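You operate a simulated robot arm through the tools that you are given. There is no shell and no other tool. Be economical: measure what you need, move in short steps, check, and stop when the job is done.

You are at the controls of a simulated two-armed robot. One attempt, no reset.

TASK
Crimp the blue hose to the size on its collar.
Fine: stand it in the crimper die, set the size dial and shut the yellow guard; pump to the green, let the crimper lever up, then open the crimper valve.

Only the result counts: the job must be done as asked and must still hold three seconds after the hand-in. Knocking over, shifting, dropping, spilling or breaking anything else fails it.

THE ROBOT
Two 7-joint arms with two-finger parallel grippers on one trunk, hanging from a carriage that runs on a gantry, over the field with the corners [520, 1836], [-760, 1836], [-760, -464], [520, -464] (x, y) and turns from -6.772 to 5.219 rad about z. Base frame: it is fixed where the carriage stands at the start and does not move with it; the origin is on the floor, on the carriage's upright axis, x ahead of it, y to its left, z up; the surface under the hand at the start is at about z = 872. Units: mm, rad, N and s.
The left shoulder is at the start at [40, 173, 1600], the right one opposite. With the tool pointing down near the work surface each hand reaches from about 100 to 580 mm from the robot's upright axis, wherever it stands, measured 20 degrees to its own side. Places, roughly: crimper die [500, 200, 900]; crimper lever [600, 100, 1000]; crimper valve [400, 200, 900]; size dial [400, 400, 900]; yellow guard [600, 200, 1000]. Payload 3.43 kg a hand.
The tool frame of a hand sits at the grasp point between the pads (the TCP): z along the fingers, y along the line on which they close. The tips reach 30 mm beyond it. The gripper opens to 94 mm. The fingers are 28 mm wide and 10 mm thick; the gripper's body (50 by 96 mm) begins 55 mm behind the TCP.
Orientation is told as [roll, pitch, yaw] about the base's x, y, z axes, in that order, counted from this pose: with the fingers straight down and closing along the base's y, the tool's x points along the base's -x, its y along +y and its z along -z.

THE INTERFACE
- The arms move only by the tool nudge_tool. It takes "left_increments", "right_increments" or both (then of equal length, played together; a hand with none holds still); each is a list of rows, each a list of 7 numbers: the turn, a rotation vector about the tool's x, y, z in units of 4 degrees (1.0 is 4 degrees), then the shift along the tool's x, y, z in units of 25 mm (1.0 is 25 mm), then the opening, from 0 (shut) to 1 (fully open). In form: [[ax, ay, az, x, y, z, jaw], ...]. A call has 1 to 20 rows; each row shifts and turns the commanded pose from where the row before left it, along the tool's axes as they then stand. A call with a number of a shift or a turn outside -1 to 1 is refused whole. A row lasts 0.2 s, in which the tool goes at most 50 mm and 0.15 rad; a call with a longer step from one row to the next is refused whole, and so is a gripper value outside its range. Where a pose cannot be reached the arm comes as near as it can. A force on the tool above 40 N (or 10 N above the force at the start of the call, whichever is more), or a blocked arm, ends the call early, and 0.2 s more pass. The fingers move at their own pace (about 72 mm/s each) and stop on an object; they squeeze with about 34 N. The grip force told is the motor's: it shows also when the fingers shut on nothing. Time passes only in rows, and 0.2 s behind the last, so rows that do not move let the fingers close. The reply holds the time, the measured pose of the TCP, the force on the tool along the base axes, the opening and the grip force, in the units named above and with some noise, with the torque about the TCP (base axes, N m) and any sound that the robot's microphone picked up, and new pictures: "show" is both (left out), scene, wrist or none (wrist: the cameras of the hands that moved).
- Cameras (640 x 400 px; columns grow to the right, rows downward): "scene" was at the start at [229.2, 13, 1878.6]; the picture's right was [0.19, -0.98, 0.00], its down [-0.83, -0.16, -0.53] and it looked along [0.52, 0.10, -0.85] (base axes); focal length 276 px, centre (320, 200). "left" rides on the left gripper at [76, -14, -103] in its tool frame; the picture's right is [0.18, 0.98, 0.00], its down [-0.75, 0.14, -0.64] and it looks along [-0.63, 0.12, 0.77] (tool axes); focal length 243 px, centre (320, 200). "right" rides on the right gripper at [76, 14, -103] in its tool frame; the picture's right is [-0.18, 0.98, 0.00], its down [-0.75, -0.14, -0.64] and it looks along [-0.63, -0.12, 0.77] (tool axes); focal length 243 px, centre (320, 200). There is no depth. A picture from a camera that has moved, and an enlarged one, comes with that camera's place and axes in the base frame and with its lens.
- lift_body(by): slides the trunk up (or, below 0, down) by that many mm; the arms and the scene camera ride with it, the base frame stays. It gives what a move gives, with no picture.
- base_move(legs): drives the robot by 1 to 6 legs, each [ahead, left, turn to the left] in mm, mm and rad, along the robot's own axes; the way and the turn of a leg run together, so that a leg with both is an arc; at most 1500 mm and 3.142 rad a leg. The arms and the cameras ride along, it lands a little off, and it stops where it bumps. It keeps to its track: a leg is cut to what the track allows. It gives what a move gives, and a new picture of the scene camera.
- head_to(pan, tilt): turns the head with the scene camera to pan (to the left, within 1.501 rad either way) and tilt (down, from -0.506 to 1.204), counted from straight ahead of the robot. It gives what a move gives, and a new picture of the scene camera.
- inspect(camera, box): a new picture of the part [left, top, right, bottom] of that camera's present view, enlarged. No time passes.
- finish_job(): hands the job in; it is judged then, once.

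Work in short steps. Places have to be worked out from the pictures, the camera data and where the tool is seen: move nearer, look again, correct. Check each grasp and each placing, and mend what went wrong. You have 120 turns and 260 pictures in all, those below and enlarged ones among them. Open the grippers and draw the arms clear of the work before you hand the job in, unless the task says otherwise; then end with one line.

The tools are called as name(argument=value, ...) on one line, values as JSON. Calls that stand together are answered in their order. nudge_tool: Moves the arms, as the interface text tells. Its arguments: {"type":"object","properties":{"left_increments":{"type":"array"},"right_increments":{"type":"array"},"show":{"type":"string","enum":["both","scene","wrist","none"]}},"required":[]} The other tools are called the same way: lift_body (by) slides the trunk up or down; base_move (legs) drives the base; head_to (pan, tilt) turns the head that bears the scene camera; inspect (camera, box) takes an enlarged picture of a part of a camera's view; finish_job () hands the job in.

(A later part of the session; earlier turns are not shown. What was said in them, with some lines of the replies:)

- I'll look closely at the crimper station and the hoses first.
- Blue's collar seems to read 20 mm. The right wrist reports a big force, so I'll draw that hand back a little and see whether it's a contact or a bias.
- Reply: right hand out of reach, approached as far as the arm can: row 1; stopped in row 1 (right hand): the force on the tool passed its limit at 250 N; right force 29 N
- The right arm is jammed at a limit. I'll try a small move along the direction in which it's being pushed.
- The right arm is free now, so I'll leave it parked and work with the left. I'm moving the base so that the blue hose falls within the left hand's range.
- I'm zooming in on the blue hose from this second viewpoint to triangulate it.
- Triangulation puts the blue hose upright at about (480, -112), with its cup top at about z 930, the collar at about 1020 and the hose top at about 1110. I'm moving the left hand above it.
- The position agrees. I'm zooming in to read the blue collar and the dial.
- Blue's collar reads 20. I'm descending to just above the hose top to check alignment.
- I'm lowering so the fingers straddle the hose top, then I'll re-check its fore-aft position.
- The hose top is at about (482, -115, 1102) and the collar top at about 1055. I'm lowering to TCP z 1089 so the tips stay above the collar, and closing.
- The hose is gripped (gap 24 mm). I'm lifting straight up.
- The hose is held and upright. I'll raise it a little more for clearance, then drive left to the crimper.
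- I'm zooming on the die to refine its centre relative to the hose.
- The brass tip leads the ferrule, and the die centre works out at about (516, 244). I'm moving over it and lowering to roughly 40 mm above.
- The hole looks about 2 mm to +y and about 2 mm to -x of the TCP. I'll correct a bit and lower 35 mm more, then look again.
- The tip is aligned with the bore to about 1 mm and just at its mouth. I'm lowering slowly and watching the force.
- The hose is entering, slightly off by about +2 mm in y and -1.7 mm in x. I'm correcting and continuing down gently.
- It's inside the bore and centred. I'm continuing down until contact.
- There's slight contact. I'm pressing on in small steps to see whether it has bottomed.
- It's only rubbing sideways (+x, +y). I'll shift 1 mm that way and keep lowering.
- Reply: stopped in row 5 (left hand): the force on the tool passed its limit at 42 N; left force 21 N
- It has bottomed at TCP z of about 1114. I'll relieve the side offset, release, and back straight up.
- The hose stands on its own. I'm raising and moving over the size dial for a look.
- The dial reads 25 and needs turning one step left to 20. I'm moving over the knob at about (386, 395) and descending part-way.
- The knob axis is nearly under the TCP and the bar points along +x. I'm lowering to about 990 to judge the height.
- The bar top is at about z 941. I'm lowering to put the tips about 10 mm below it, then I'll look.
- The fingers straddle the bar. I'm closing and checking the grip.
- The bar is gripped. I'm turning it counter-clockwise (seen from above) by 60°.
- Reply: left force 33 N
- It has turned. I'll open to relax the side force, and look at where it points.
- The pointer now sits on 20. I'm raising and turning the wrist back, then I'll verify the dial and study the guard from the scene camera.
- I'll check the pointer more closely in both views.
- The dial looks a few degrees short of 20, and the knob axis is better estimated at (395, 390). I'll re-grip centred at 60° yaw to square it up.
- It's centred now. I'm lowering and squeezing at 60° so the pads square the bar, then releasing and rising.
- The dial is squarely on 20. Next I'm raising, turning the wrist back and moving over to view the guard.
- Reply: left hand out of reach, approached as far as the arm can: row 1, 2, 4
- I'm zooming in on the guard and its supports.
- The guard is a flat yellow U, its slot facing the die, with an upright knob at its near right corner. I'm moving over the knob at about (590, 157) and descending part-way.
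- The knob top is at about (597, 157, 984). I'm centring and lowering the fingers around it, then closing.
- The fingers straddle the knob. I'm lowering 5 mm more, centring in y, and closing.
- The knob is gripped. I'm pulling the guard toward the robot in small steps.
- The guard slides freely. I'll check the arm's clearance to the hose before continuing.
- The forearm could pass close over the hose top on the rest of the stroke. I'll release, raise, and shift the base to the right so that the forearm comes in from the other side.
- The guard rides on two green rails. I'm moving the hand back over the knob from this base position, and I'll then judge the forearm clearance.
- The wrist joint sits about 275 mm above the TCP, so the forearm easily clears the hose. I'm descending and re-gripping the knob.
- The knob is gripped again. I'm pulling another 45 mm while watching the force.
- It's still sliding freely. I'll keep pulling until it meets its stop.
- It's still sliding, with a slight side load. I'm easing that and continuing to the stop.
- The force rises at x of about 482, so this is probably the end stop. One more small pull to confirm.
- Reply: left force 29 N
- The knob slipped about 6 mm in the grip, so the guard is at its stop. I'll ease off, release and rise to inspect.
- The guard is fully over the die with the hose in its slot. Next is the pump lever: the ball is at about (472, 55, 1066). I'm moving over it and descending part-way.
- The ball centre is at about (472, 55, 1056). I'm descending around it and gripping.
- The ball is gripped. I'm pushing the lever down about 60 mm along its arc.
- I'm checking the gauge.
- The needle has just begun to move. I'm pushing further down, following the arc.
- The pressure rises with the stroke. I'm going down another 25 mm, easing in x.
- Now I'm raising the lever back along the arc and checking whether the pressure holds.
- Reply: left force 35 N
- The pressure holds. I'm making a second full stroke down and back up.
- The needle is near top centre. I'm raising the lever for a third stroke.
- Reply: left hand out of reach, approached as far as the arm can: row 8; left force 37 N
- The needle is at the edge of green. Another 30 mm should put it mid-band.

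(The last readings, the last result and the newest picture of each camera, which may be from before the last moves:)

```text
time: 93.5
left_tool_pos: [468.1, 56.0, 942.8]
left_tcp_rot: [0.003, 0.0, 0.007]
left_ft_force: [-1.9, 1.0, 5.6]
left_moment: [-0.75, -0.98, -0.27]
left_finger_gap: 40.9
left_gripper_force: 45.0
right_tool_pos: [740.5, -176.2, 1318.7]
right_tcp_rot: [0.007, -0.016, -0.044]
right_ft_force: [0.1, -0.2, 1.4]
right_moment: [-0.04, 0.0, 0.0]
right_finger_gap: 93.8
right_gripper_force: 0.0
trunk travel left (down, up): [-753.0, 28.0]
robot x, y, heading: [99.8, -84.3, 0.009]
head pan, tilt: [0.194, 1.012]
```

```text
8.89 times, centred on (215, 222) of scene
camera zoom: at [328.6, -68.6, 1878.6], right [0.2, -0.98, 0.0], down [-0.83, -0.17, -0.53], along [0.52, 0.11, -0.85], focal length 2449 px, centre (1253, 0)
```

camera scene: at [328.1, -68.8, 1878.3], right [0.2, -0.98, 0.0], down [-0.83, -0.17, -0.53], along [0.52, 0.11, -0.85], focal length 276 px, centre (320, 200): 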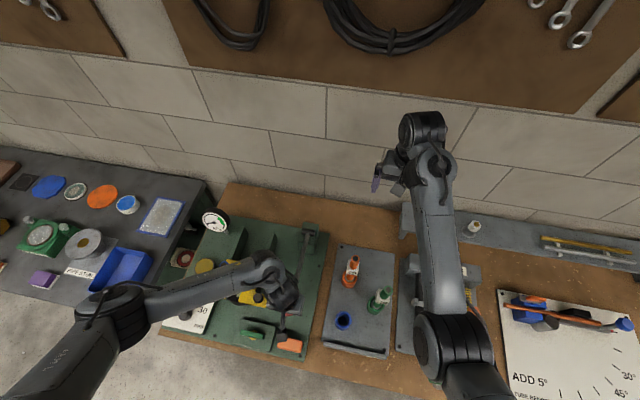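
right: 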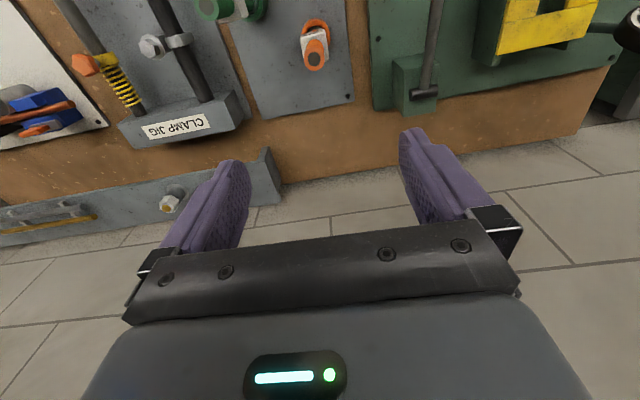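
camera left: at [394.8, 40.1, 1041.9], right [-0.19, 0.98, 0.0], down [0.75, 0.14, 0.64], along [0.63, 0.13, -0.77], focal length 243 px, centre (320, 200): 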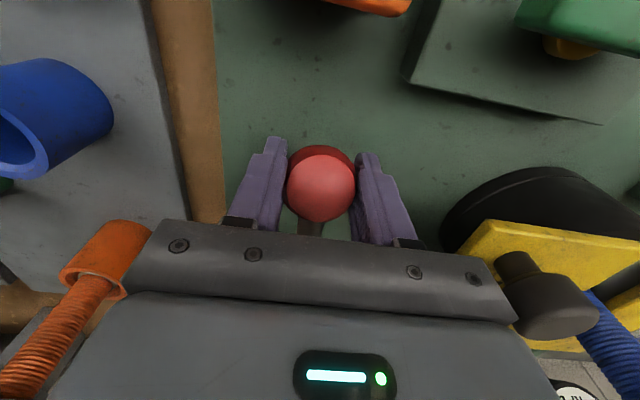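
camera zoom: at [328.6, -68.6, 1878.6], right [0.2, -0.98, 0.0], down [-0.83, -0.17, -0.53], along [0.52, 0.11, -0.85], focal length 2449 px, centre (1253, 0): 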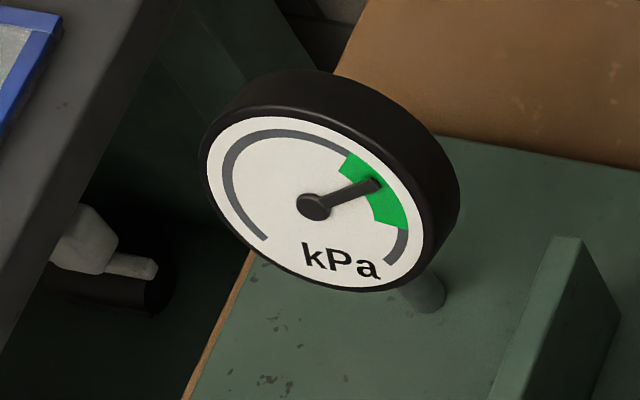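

Mid-green. I'm raising the lever back fully, then releasing it.

nudge_tool(left_increments=[[0, 0, 0, 0.06, 0, -0.5, 0], [0, 0, 0, 0.06, 0, -0.5, 0], [0, 0, 0, 0.04, 0, -0.5, 0], [0, 0, 0, 0.02, 0, -0.5, 0], [0, 0, 0, 0, 0, -0.5, 0], [0, 0, 0, 0, 0, -0.5, 0], [0, 0, 0, -0.03, 0, -0.5, 0], [0, 0, 0, -0.05, 0, -0.5, 0], [0, 0, 0, -0.05, 0, -0.5, 0], [0, 0, 0, -0.05, 0, -0.25, 0], [0, 0, 0, 0, 0, 0, 0]], show="none")

nudge_tool(left_increments=[[0, 0, 0, 0, 0, 0, 0.4], [0, 0, 0, 0, 0, 0, 0.9], [0, 0, 0, 0, 0, 0, 0.9], [0, 0, 0, 0, 0, -1, 0.9], [0, 0, 0, 0, 0, -1, 0.9], [0, 0, 0, 0, 0, -1, 0.9], [0, 0, 0, 0, 0, -1, 0.9], [0, 0, 0, 0, 0, -1, 0.9], [0, 0, 0, 0, 0, -1, 0.9], [0, 0, 0, 0, 0, 0, 0.9]], show="wrist")

inspect(camera="scene", box=[190, 200, 240, 245])

```text
time: 95.6
left_tool_pos: [470.3, 55.0, 1055.8]
left_tcp_rot: [0.009, -0.005, 0.016]
left_ft_force: [13.8, -1.6, -19.2]
left_moment: [-0.75, -0.25, -0.04]
left_finger_gap: 40.7
left_gripper_force: 45.0
right_tool_pos: [742.6, -177.9, 1320.0]
right_tcp_rot: [0.006, -0.017, -0.044]
right_ft_force: [-0.3, -0.5, 0.1]
right_moment: [0.01, 0.0, 0.0]
right_finger_gap: 94.3
right_gripper_force: 0.0
trunk travel left (down, up): [-753.0, 28.0]
robot x, y, heading: [101.5, -84.8, 0.004]
head pan, tilt: [0.194, 1.012]
stopped in row 10 (left hand): the force on the tool passed its limit at 59 N (the readings are from after the stop); the commanded pose is now the measured one
```

```text
time: 97.8
left_tool_pos: [466.7, 56.3, 1208.4]
left_tcp_rot: [0.01, -0.002, 0.013]
left_ft_force: [0.2, -0.2, 0.5]
left_moment: [0.01, 0.0, -0.02]
left_finger_gap: 84.7
left_gripper_force: 0.0
right_tool_pos: [740.4, -175.6, 1318.8]
right_tcp_rot: [0.005, -0.017, -0.043]
right_ft_force: [-0.2, -0.3, 0.0]
right_moment: [-0.01, -0.01, 0.01]
right_finger_gap: 94.1
right_gripper_force: 0.0
trunk travel left (down, up): [-753.0, 28.0]
robot x, y, heading: [100.7, -81.6, 0.007]
head pan, tilt: [0.194, 1.012]
camera left: at [391.1, 39.7, 1311.6], right [-0.2, 0.98, 0.01], down [0.75, 0.14, 0.64], along [0.63, 0.13, -0.76], focal length 243 px, centre (320, 200)
```

left: 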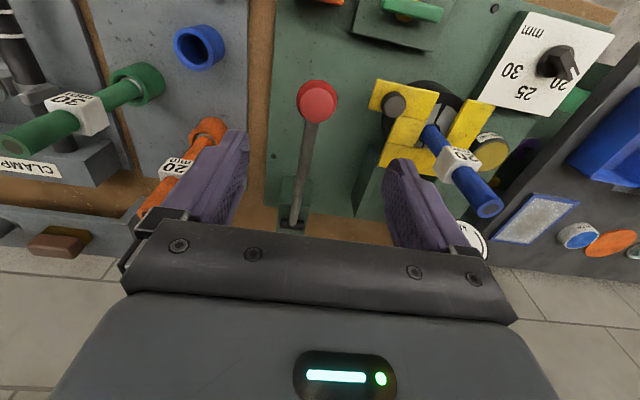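

```text
8.89 times, centred on (215, 222) of scene
camera zoom: at [328.9, -68.7, 1878.7], right [0.2, -0.98, 0.0], down [-0.83, -0.17, -0.53], along [0.52, 0.11, -0.85], focal length 2449 px, centre (1253, 0)
```

zoom: 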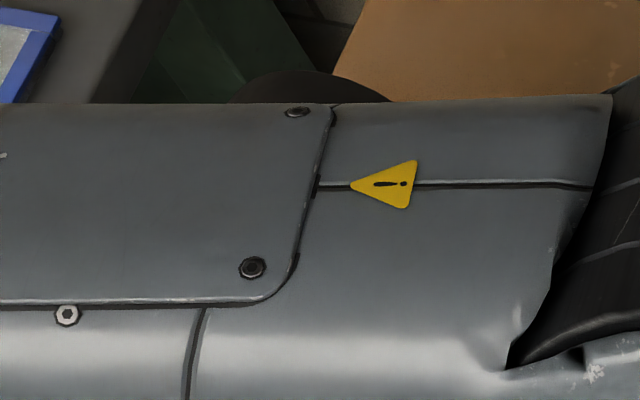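

The lever is up. I'm moving over the valve at about (380, 152) for a close look, and will check the gauge too.

nudge_tool(left_increments=[[0.14, 0, 0.19, 0.7, 0.77, 0, 0.8], [0, 0, 0, 0.7, 0.77, 0, 0.8], [0, 0, 0, 0.7, 0.77, 0, 0.8], [0, 0, 0, 0.7, 0.77, 0, 0.8], [0, 0, 0, 0.7, 0.77, 0, 0.8], [0, 0, 0, 0, 0, 1, 0.8], [0, 0, 0, 0, 0, 1, 0.8], [0, 0, 0, 0, 0, 1, 0.8], [0, 0, 0, 0, 0, 0, 0.8]], show="both")

inspect(camera="left", box=[220, 20, 420, 180])

inspect(camera="scene", box=[190, 200, 240, 245])

```text
time: 99.8
left_tool_pos: [379.9, 153.0, 1131.3]
left_tcp_rot: [-0.002, -0.001, -0.002]
left_ft_force: [0.6, -0.5, 0.1]
left_moment: [0.02, -0.05, -0.01]
left_finger_gap: 75.5
left_gripper_force: 0.0
right_tool_pos: [740.8, -175.9, 1319.7]
right_tcp_rot: [0.005, -0.016, -0.043]
right_ft_force: [0.0, 0.9, 0.4]
right_moment: [-0.03, -0.02, 0.01]
right_finger_gap: 94.0
right_gripper_force: 0.0
trunk travel left (down, up): [-753.0, 28.0]
robot x, y, heading: [98.0, -82.3, 0.008]
head pan, tilt: [0.194, 1.012]
camera scene: at [328.8, -68.7, 1878.6], right [0.2, -0.98, 0.0], down [-0.83, -0.17, -0.53], along [0.52, 0.11, -0.85], focal length 276 px, centre (320, 200)
camera left: at [304.7, 138.6, 1233.4], right [-0.18, 0.98, 0.0], down [0.75, 0.14, 0.64], along [0.63, 0.12, -0.77], focal length 243 px, centre (320, 200)
```

scene: 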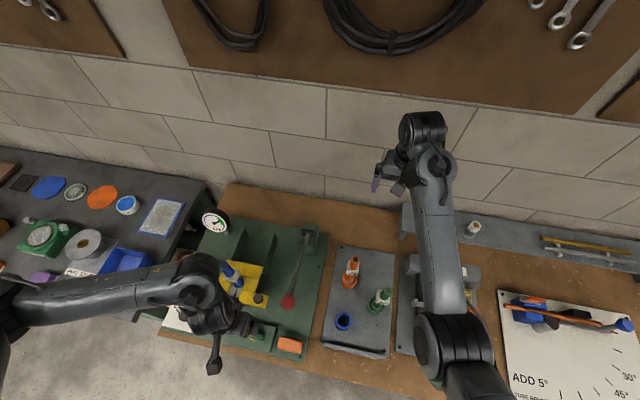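
left: 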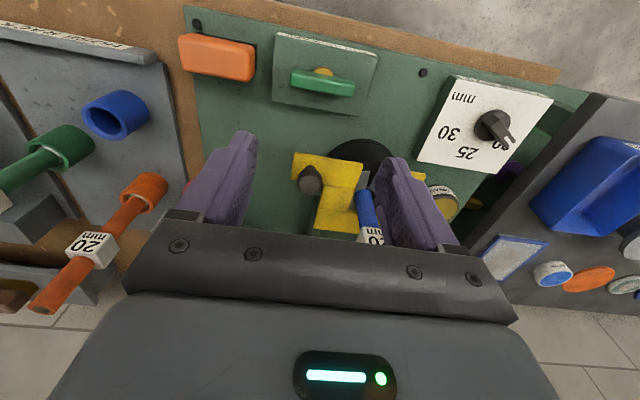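

```text
2.50 times, centred on (320, 100) of left
camera zoom: at [304.7, 138.6, 1233.4], right [-0.18, 0.98, 0.0], down [0.75, 0.14, 0.64], along [0.63, 0.12, -0.77], focal length 606 px, centre (320, 450)
```

zoom: 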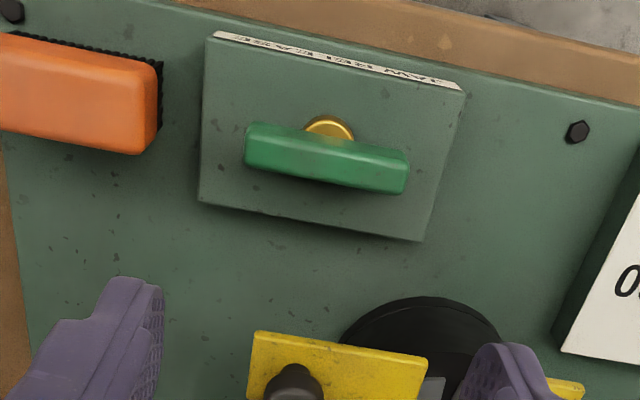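

```text
8.89 times, centred on (215, 222) of scene
camera zoom: at [328.8, -68.7, 1878.6], right [0.2, -0.98, 0.0], down [-0.83, -0.17, -0.53], along [0.52, 0.11, -0.85], focal length 2449 px, centre (1253, 0)
```

zoom: 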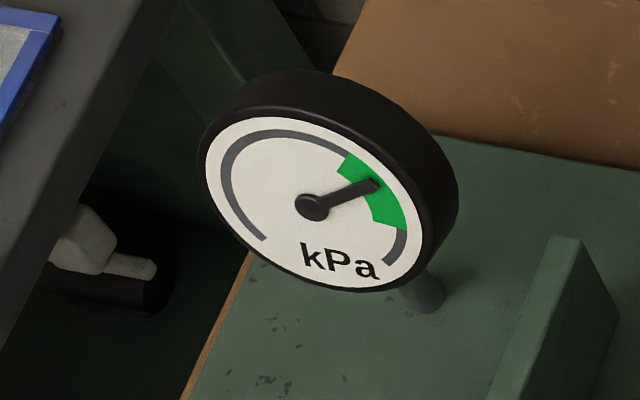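

The pressure holds in the green. I'm reading the valve's label for a turning direction.

inspect(camera="left", box=[275, 25, 375, 75])

inspect(camera="scene", box=[225, 310, 315, 365])

```text
6.40 times, centred on (325, 50) of left
camera zoom: at [304.7, 138.6, 1233.4], right [-0.18, 0.98, 0.0], down [0.75, 0.14, 0.64], along [0.63, 0.12, -0.77], focal length 1553 px, centre (288, 1160)
```

zoom: 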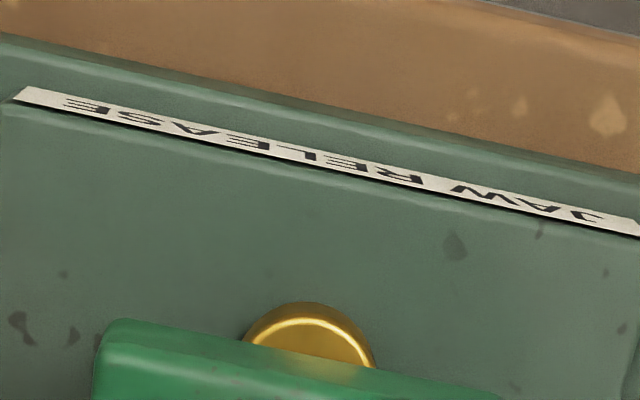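

```text
7.11 times, centred on (270, 338) of scene
camera zoom: at [328.8, -68.7, 1878.6], right [0.2, -0.98, 0.0], down [-0.83, -0.17, -0.53], along [0.52, 0.11, -0.85], focal length 1959 px, centre (676, -778)
```

zoom: 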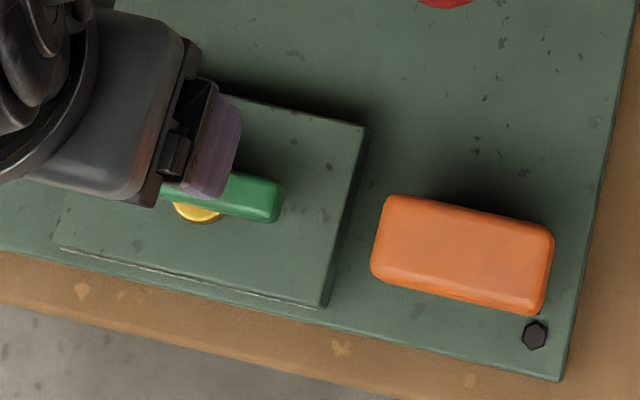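

The label says "JAW RELEASE". I'll grip the green bar across its width (yaw -90°) and turn it counter-clockwise. First I rotate the wrist above it.

nudge_tool(left_increments=[[0, 0, 0, 0.16, 0.12, 0, 0.6], [0, 0, 1, 0, 0, 0, 0.6], [0, 0, 1, 0, 0, 0, 0.6], [0, 0, 1, 0, 0, 0, 0.6], [0, 0, 1, 0, 0, 0, 0.6], [0, 0, 1, 0, 0, 0, 0.6], [0, 0, 1, 0, 0, 0, 0.6], [0, 0, 1, 0, 0, 0, 0.6], [0, 0, 1, 0, 0, 0, 0.6], [0, 0, 1, 0, 0, 0, 0.6], [0, 0, 1, 0, 0, 0, 0.6], [0, 0, 1, 0, 0, 0, 0.6], [0, 0, 1, 0, 0, 0, 0.6], [0, 0, 1, 0, 0, 0, 0.6], [0, 0, 1, 0, 0, 0, 0.6], [0, 0, 1, 0, 0, 0, 0.6], [0, 0, 1, 0, 0, 0, 0.6], [0, 0, 1, 0, 0, 0, 0.6], [0, 0, 1, 0, 0, 0, 0.6], [0, 0, 1, 0, 0, 0, 0.6]], show="none")

nudge_tool(left_increments=[[0, 0, 1, 0, 0, 0.5, 0.6], [0, 0, 1, 0, 0, 0.5, 0.6], [0, 0, 1, 0, 0, 0.5, 0.6], [0, 0, 0.5, 0, 0, 0.5, 0.6], [0, 0, 0, 0, 0, 0, 0.6]], show="both")

inspect(camera="left", box=[200, 20, 440, 220])

```text
time: 104.0
left_tool_pos: [375.7, 153.0, 1131.0]
left_tcp_rot: [0.003, -0.003, -1.328]
left_ft_force: [0.1, -0.9, -0.9]
left_moment: [-0.03, -0.01, 0.01]
left_finger_gap: 56.4
left_gripper_force: 0.1
right_tool_pos: [741.0, -176.0, 1319.3]
right_tcp_rot: [0.006, -0.016, -0.043]
right_ft_force: [0.3, 0.0, 0.1]
right_moment: [0.0, -0.01, 0.0]
right_finger_gap: 94.0
right_gripper_force: 0.0
trunk travel left (down, up): [-753.0, 28.0]
robot x, y, heading: [101.4, -84.2, 0.007]
head pan, tilt: [0.194, 1.012]
```

```text
time: 105.2
left_tool_pos: [376.7, 153.9, 1082.4]
left_tcp_rot: [0.003, -0.001, -1.574]
left_ft_force: [-0.5, -1.0, 0.0]
left_moment: [-0.02, 0.02, 0.0]
left_finger_gap: 56.4
left_gripper_force: 0.1
right_tool_pos: [740.1, -176.7, 1319.4]
right_tcp_rot: [0.005, -0.015, -0.045]
right_ft_force: [0.1, -0.4, -0.2]
right_moment: [0.01, 0.0, -0.02]
right_finger_gap: 94.0
right_gripper_force: 0.1
trunk travel left (down, up): [-753.0, 28.0]
robot x, y, heading: [96.5, -84.2, 0.007]
head pan, tilt: [0.194, 1.012]
camera scene: at [328.9, -68.7, 1878.6], right [0.2, -0.98, 0.0], down [-0.83, -0.17, -0.53], along [0.52, 0.11, -0.85], focal length 276 px, centre (320, 200)
camera left: at [363.0, 230.1, 1184.2], right [0.98, 0.18, 0.0], down [0.14, -0.75, 0.64], along [0.12, -0.63, -0.77], focal length 243 px, centre (320, 200)
```

scene: 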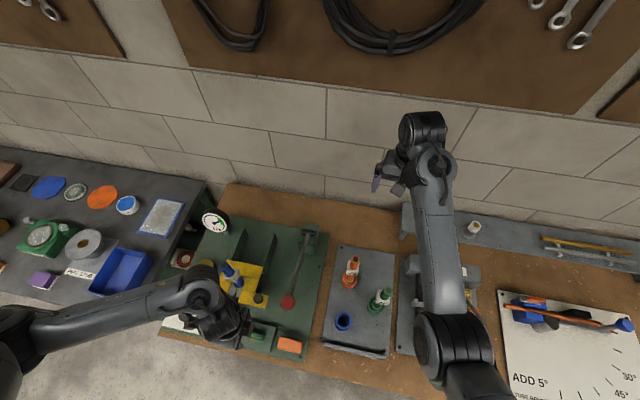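
left: 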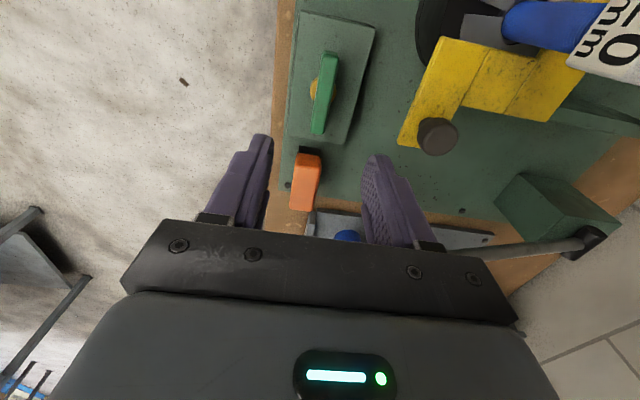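

```text
2.00 times, centred on (320, 120) of left
camera zoom: at [363.0, 230.1, 1184.2], right [0.98, 0.18, 0.0], down [0.14, -0.75, 0.64], along [0.12, -0.63, -0.77], focal length 485 px, centre (320, 360)
```

zoom: 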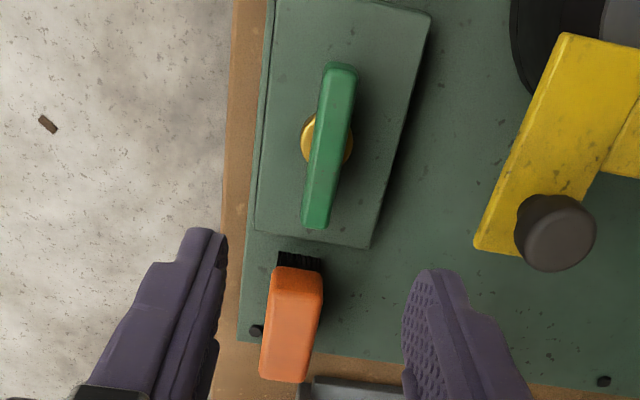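

The bar centre works out to about (382, 156) with its top at about 920. I'm adjusting and descending to just above grip height.

nudge_tool(left_increments=[[0, 0, 0, 0.08, 0.22, 0.88, 0.6], [0, 0, 0, 0, 0, 0.88, 0.6], [0, 0, 0, 0, 0, 0.88, 0.6], [0, 0, 0, 0, 0, 0.88, 0.6], [0, 0, 0, 0, 0, 0.88, 0.6], [0, 0, 0, 0, 0, 0.6, 0.6], [0, 0, 0, 0, 0, 0, 0.6]], show="none")

inspect(camera="left", box=[200, 60, 440, 260])

```text
time: 106.8
left_tool_pos: [382.0, 155.6, 955.5]
left_tcp_rot: [0.001, -0.002, -1.573]
left_ft_force: [0.2, -0.6, -0.1]
left_moment: [-0.03, -0.02, 0.04]
left_finger_gap: 56.5
left_gripper_force: 0.1
right_tool_pos: [739.7, -176.4, 1320.0]
right_tcp_rot: [0.004, -0.015, -0.044]
right_ft_force: [0.1, 0.1, 0.6]
right_moment: [0.02, 0.01, 0.0]
right_finger_gap: 93.8
right_gripper_force: 0.0
trunk travel left (down, up): [-753.0, 28.0]
robot x, y, heading: [100.8, -83.9, 0.008]
head pan, tilt: [0.194, 1.012]
```

```text
2.00 times, centred on (320, 160) of left
camera zoom: at [368.8, 231.5, 1058.7], right [0.98, 0.18, 0.0], down [0.14, -0.75, 0.64], along [0.12, -0.63, -0.77], focal length 485 px, centre (320, 280)
```

zoom: 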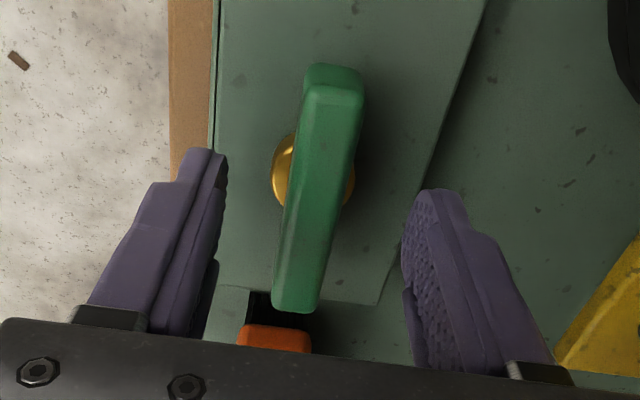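

Aligned. I'm lowering 14 mm and closing on the bar.

nudge_tool(left_increments=[[0, 0, 0, 0, 0, 0.56, 0.6], [0, 0, 0, 0, 0, 0, 0.3], [0, 0, 0, 0, 0, 0, 0], [0, 0, 0, 0, 0, 0, 0], [0, 0, 0, 0, 0, 0, 0]], show="none")

inspect(camera="left", box=[200, 60, 440, 260])

```text
time: 108.0
left_tool_pos: [380.5, 154.9, 942.7]
left_tcp_rot: [0.0, 0.0, -1.572]
left_ft_force: [-1.6, -0.2, -1.3]
left_moment: [-0.4, 0.24, 0.0]
left_finger_gap: 27.7
left_gripper_force: 44.8
right_tool_pos: [738.9, -176.6, 1318.1]
right_tcp_rot: [0.006, -0.017, -0.042]
right_ft_force: [1.0, 0.3, -0.2]
right_moment: [-0.02, 0.02, -0.02]
right_finger_gap: 93.9
right_gripper_force: 0.0
trunk travel left (down, up): [-753.0, 28.0]
robot x, y, heading: [98.8, -81.4, 0.011]
head pan, tilt: [0.194, 1.012]
```

```text
2.00 times, centred on (320, 160) of left
camera zoom: at [366.5, 230.9, 1045.2], right [0.98, 0.18, 0.0], down [0.14, -0.75, 0.64], along [0.12, -0.63, -0.77], focal length 485 px, centre (320, 280)
```

zoom: 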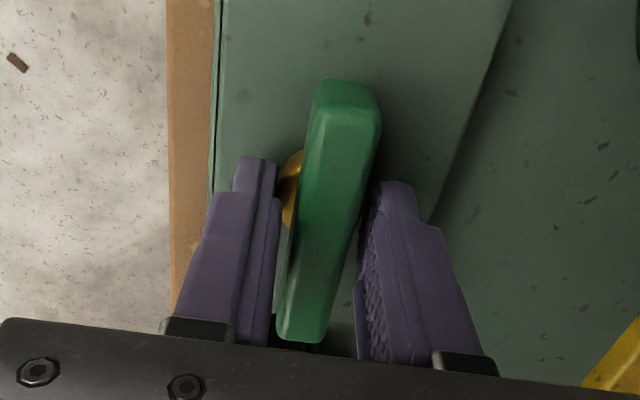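

The gap of 28 mm means the tips closed on the brass stem below the bar. I'll open, raise 9 mm and re-grip on the bar itself.

nudge_tool(left_increments=[[0, 0, 0, 0, 0, 0, 0.5], [0, 0, 0, 0, 0, -0.36, 0.5], [0, 0, 0, 0, 0, 0, 0.5], [0, 0, 0, 0, 0, 0, 0], [0, 0, 0, 0, 0, 0, 0], [0, 0, 0, 0, 0, 0, 0]], show="none")

inspect(camera="left", box=[200, 60, 440, 260])

```text
time: 109.4
left_tool_pos: [379.7, 155.8, 951.8]
left_tcp_rot: [0.0, -0.001, -1.574]
left_ft_force: [-3.8, -0.6, 3.9]
left_moment: [0.37, 0.16, 0.05]
left_finger_gap: 15.9
left_gripper_force: 45.2
right_tool_pos: [739.2, -176.0, 1318.0]
right_tcp_rot: [0.008, -0.015, -0.042]
right_ft_force: [0.2, -0.8, -0.4]
right_moment: [-0.01, -0.02, -0.03]
right_finger_gap: 94.1
right_gripper_force: 0.0
trunk travel left (down, up): [-753.0, 28.0]
robot x, y, heading: [100.0, -84.0, 0.006]
head pan, tilt: [0.194, 1.012]
```

```text
2.00 times, centred on (320, 160) of left
camera zoom: at [366.5, 231.5, 1054.7], right [0.98, 0.18, 0.0], down [0.14, -0.75, 0.64], along [0.12, -0.63, -0.77], focal length 485 px, centre (320, 280)
```

zoom: 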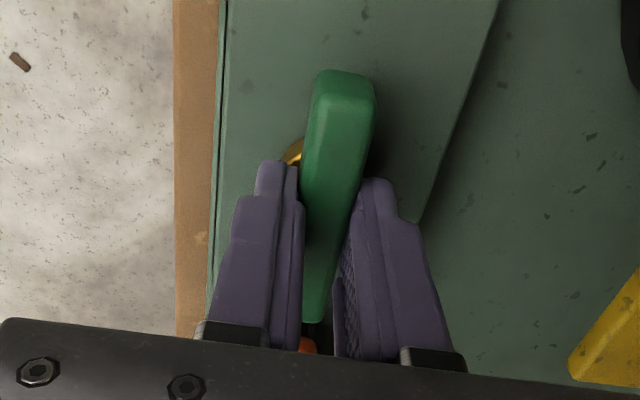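

The bar is gripped (16 mm). I'm turning counter-clockwise, first 24°.

nudge_tool(left_increments=[[0, 0, -1, 0, 0, 0, 0], [0, 0, -1, 0, 0, 0, 0], [0, 0, -1, 0, 0, 0, 0], [0, 0, -1, 0, 0, 0, 0], [0, 0, -1, 0, 0, 0, 0], [0, 0, -1, 0, 0, 0, 0], [0, 0, 0, 0, 0, 0, 0]], show="wrist")

inspect(camera="scene", box=[190, 200, 240, 245])

```text
time: 111.0
left_tool_pos: [380.6, 156.5, 951.1]
left_tcp_rot: [-0.001, -0.001, -1.153]
left_ft_force: [-17.0, -2.0, 27.5]
left_moment: [-0.27, 0.08, -0.02]
left_finger_gap: 15.7
left_gripper_force: 45.2
right_tool_pos: [738.8, -175.2, 1318.0]
right_tcp_rot: [0.008, -0.015, -0.044]
right_ft_force: [0.1, -0.5, 0.9]
right_moment: [0.0, 0.01, 0.0]
right_finger_gap: 93.8
right_gripper_force: 0.0
trunk travel left (down, up): [-753.0, 28.0]
robot x, y, heading: [101.1, -85.5, 0.001]
head pan, tilt: [0.194, 1.012]
camera left: at [337.0, 219.1, 1054.1], right [0.82, 0.57, 0.0], down [0.44, -0.63, 0.64], along [0.36, -0.53, -0.77], focal length 243 px, centre (320, 200)
```

left: 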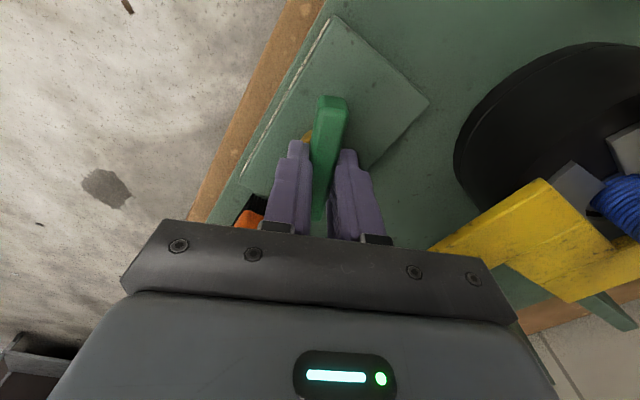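

```text
8.89 times, centred on (215, 222) of scene
camera zoom: at [328.2, -68.5, 1878.4], right [0.2, -0.98, 0.0], down [-0.83, -0.17, -0.53], along [0.52, 0.11, -0.85], focal length 2449 px, centre (1253, 0)
```

zoom: 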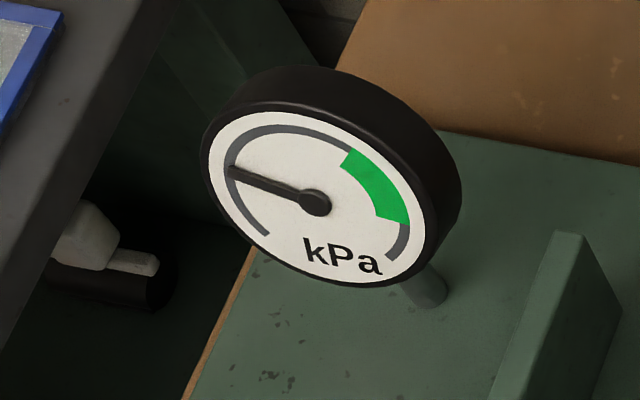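

The valve is turning and the pressure is falling. I'm continuing toward a quarter turn, easing up slightly.

nudge_tool(left_increments=[[0, 0, -1, 0, 0, -0.06, 0], [0, 0, -1, 0, 0, 0, 0], [0, 0, -1, 0, 0, 0, 0], [0, 0, -1, 0, 0, 0, 0], [0, 0, -1, 0, 0, 0, 0], [0, 0, -1, 0, 0, 0, 0], [0, 0, -1, 0, 0, 0, 0], [0, 0, -1, 0, 0, 0, 0], [0, 0, -1, 0, 0, 0, 0], [0, 0, -1, 0, 0, 0, 0], [0, 0, -1, 0, 0, 0, 0], [0, 0, -1, 0, 0, 0, 0], [0, 0, -1, 0, 0, 0, 0], [0, 0, -1, 0, 0, 0, 0], [0, 0, -1, 0, 0, 0, 0], [0, 0, -1, 0, 0, 0, 0], [0, 0, 0, 0, 0, 0, 0]], show="wrist")

inspect(camera="scene", box=[190, 200, 240, 245])

```text
time: 114.6
left_tool_pos: [381.0, 155.7, 951.9]
left_tcp_rot: [-0.002, -0.002, -0.036]
left_ft_force: [-7.2, 0.2, -13.7]
left_moment: [0.29, 0.44, -0.03]
left_finger_gap: 16.0
left_gripper_force: 45.5
right_tool_pos: [737.6, -176.4, 1318.6]
right_tcp_rot: [0.006, -0.015, -0.044]
right_ft_force: [0.4, -0.8, 1.1]
right_moment: [-0.02, -0.01, -0.01]
right_finger_gap: 93.9
right_gripper_force: 0.0
trunk travel left (down, up): [-753.0, 28.0]
robot x, y, heading: [99.7, -83.7, 0.008]
head pan, tilt: [0.194, 1.012]
camera left: at [304.5, 144.1, 1055.5], right [-0.15, 0.99, 0.0], down [0.76, 0.12, 0.64], along [0.63, 0.09, -0.77], focal length 243 px, centre (320, 200)
```

left: 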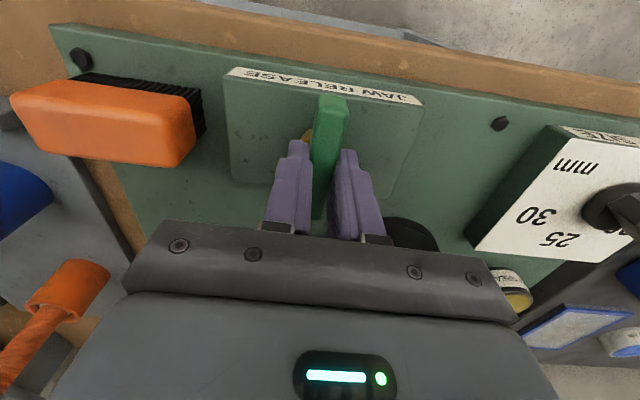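

```text
8.89 times, centred on (215, 222) of scene
camera zoom: at [328.3, -68.8, 1878.4], right [0.2, -0.98, 0.0], down [-0.83, -0.17, -0.53], along [0.52, 0.11, -0.85], focal length 2449 px, centre (1253, 0)
```

zoom: 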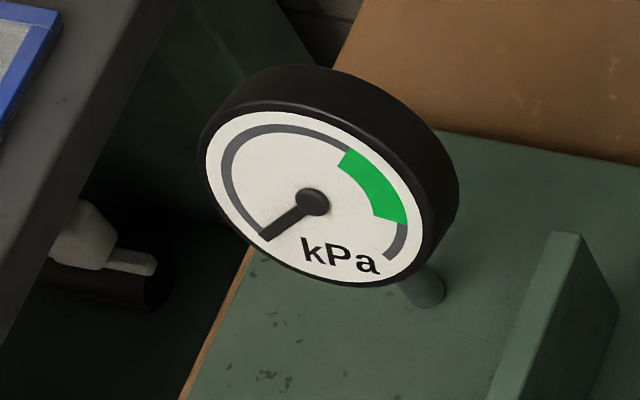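

The pressure is at zero and the valve fully open. I'm releasing, rising and checking the result.

nudge_tool(left_increments=[[0, 0, 0, 0, 0, 0, 0.3], [0, 0, 0, 0, 0, 0, 0.6], [0, 0, 0, 0, 0, 0, 0.6], [0, 0, 0, 0, 0, -1, 0.6], [0, 0, 0, 0, 0, -1, 0.6], [0, 0, 0, 0, 0, -1, 0.6], [0, 0, 0, 0, 0, -1, 0.6], [0, 0, 0, 0, 0, -1, 0.6], [0, 0, 0, 0, 0, -1, 0.6], [0, 0, 0, 0, 0, -1, 0.6], [0, 0, 0, 0, 0, -1, 1], [0, 0, 0, 0, 0, -1, 1], [0, 0, 0, 0, 0, -1, 1], [0, 0, 0, 0.5, 0, -0.8, 1], [0, 0, 0, 0.5, 0, -0.8, 1], [0, 0, 0, 0, 0, 0, 1]], show="both")

inspect(camera="left", box=[180, 0, 520, 200])

inspect(camera="scene", box=[150, 190, 340, 370])

```text
time: 116.9
left_tool_pos: [389.8, 213.8, 1146.7]
left_tcp_rot: [0.148, -0.012, -0.079]
left_ft_force: [0.5, 0.2, 0.6]
left_moment: [-0.01, 0.02, 0.0]
left_finger_gap: 94.2
left_gripper_force: 0.0
right_tool_pos: [740.2, -175.9, 1319.0]
right_tcp_rot: [0.007, -0.016, -0.044]
right_ft_force: [-0.5, 0.0, -0.2]
right_moment: [0.01, -0.02, -0.02]
right_finger_gap: 93.9
right_gripper_force: 0.0
trunk travel left (down, up): [-753.0, 28.0]
robot x, y, heading: [101.5, -83.7, 0.008]
head pan, tilt: [0.194, 1.012]
stopped in row 11 (left hand): the arm was blocked; the commanded pose is now the measured one
camera scene: at [328.9, -68.6, 1878.6], right [0.2, -0.98, 0.0], down [-0.83, -0.17, -0.53], along [0.52, 0.11, -0.85], focal length 276 px, centre (320, 200)
camera left: at [311.5, 190.8, 1245.2], right [-0.11, 0.98, 0.14], down [0.75, -0.01, 0.66], along [0.66, 0.18, -0.73], focal length 243 px, centre (320, 200)
```

scene: 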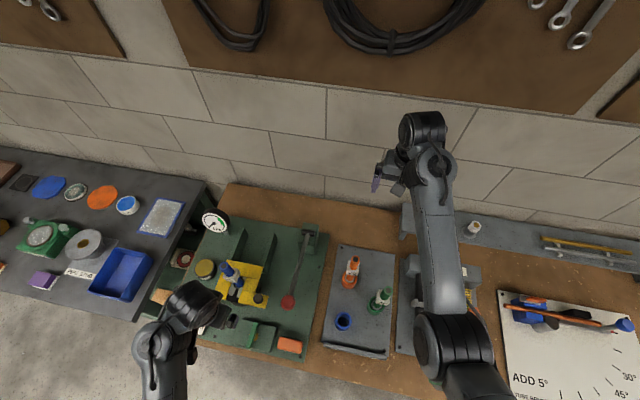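
left: 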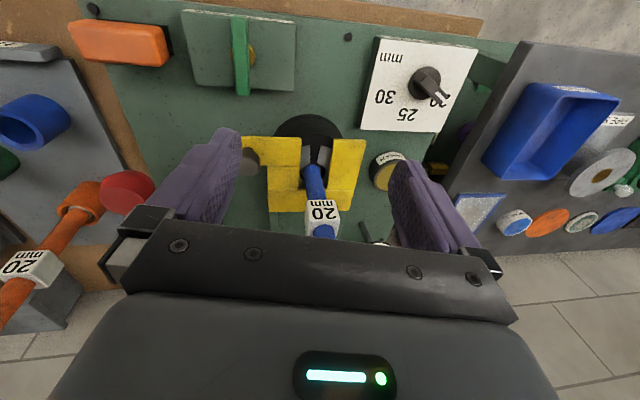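

```text
1.88 times, centred on (350, 100) of left
camera zoom: at [311.5, 190.8, 1245.2], right [-0.11, 0.98, 0.14], down [0.75, -0.01, 0.66], along [0.66, 0.18, -0.73], focal length 457 px, centre (264, 388)
```

zoom: 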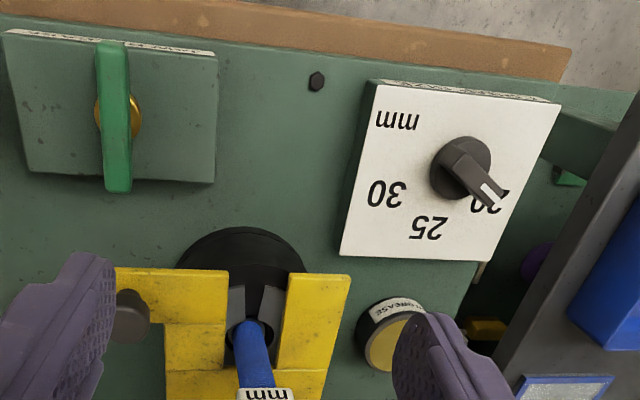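

```text
2.22 times, centred on (245, 280) of scene
camera zoom: at [328.9, -68.6, 1878.6], right [0.2, -0.98, 0.0], down [-0.83, -0.17, -0.53], along [0.52, 0.11, -0.85], focal length 612 px, centre (487, 22)
```

zoom: 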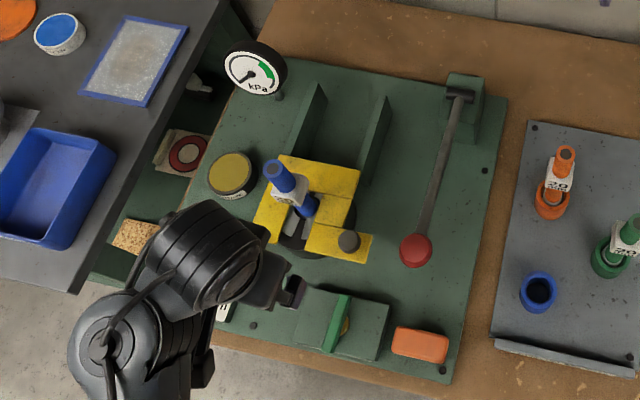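

Everything looks right: hose in the closed jaws, guard shut, dial at 20, lever up, valve open, gauge at zero. The arm hit a joint limit while rising, so I'll back the whole robot away to clear the work.

lift_body(by=25)

base_move(legs=[[-220, 0, 0]])

inspect(camera="scene", box=[140, 120, 360, 290])

```text
time: 117.6
left_tool_pos: [390.7, 214.8, 1172.0]
left_tcp_rot: [0.148, -0.013, -0.079]
left_ft_force: [0.2, -0.3, 0.0]
left_moment: [0.0, -0.02, 0.01]
left_finger_gap: 93.9
left_gripper_force: 0.1
right_tool_pos: [740.7, -176.7, 1344.5]
right_tcp_rot: [0.005, -0.016, -0.045]
right_ft_force: [0.1, 0.0, 0.3]
right_moment: [-0.01, 0.03, 0.01]
right_finger_gap: 93.9
right_gripper_force: 0.0
trunk travel left (down, up): [-778.0, 3.0]
robot x, y, heading: [98.8, -85.0, 0.006]
head pan, tilt: [0.194, 1.012]
```

```text
time: 119.3
left_tool_pos: [166.7, 212.4, 1172.0]
left_tcp_rot: [0.15, -0.012, -0.076]
left_ft_force: [-0.4, -0.4, 0.4]
left_moment: [0.01, 0.04, -0.02]
left_finger_gap: 94.0
left_gripper_force: 0.0
right_tool_pos: [517.4, -175.4, 1344.2]
right_tcp_rot: [0.005, -0.019, -0.042]
right_ft_force: [0.0, 0.5, -0.6]
right_moment: [-0.01, -0.01, 0.0]
right_finger_gap: 93.9
right_gripper_force: 0.1
trunk travel left (down, up): [-778.0, 3.0]
robot x, y, heading: [-123.4, -87.2, 0.008]
head pan, tilt: [0.194, 1.012]
camera scene: at [105.1, -69.9, 1903.6], right [0.2, -0.98, 0.0], down [-0.83, -0.17, -0.53], along [0.52, 0.11, -0.85], focal length 276 px, centre (320, 200)
```

scene: 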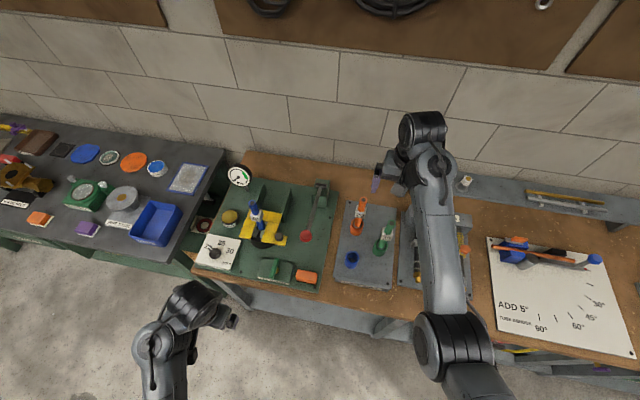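

```text
2.35 times, centred on (250, 205) of scene
camera zoom: at [105.1, -69.9, 1903.6], right [0.2, -0.98, 0.0], down [-0.83, -0.17, -0.53], along [0.52, 0.11, -0.85], focal length 648 px, centre (485, 188)
```

zoom: 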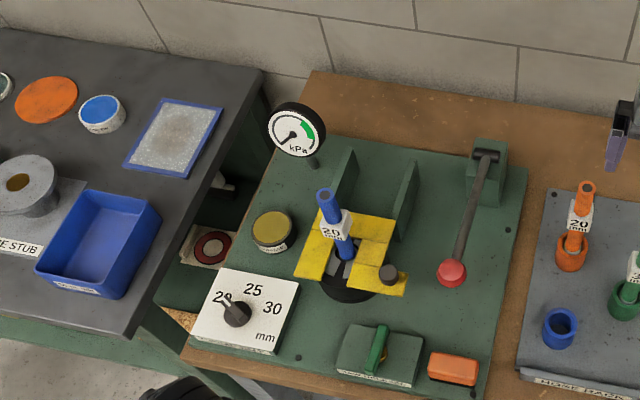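

All the states are confirmed and the arms are clear, so I'm handing in.

finish_job()

```text
The job is handed in.
```

I crimped the blue hose at 20 mm, the size on its collar, and handed the job in. At the last look the hose stood in the die with the guard shut, the lever up, the valve open and the gauge at zero.
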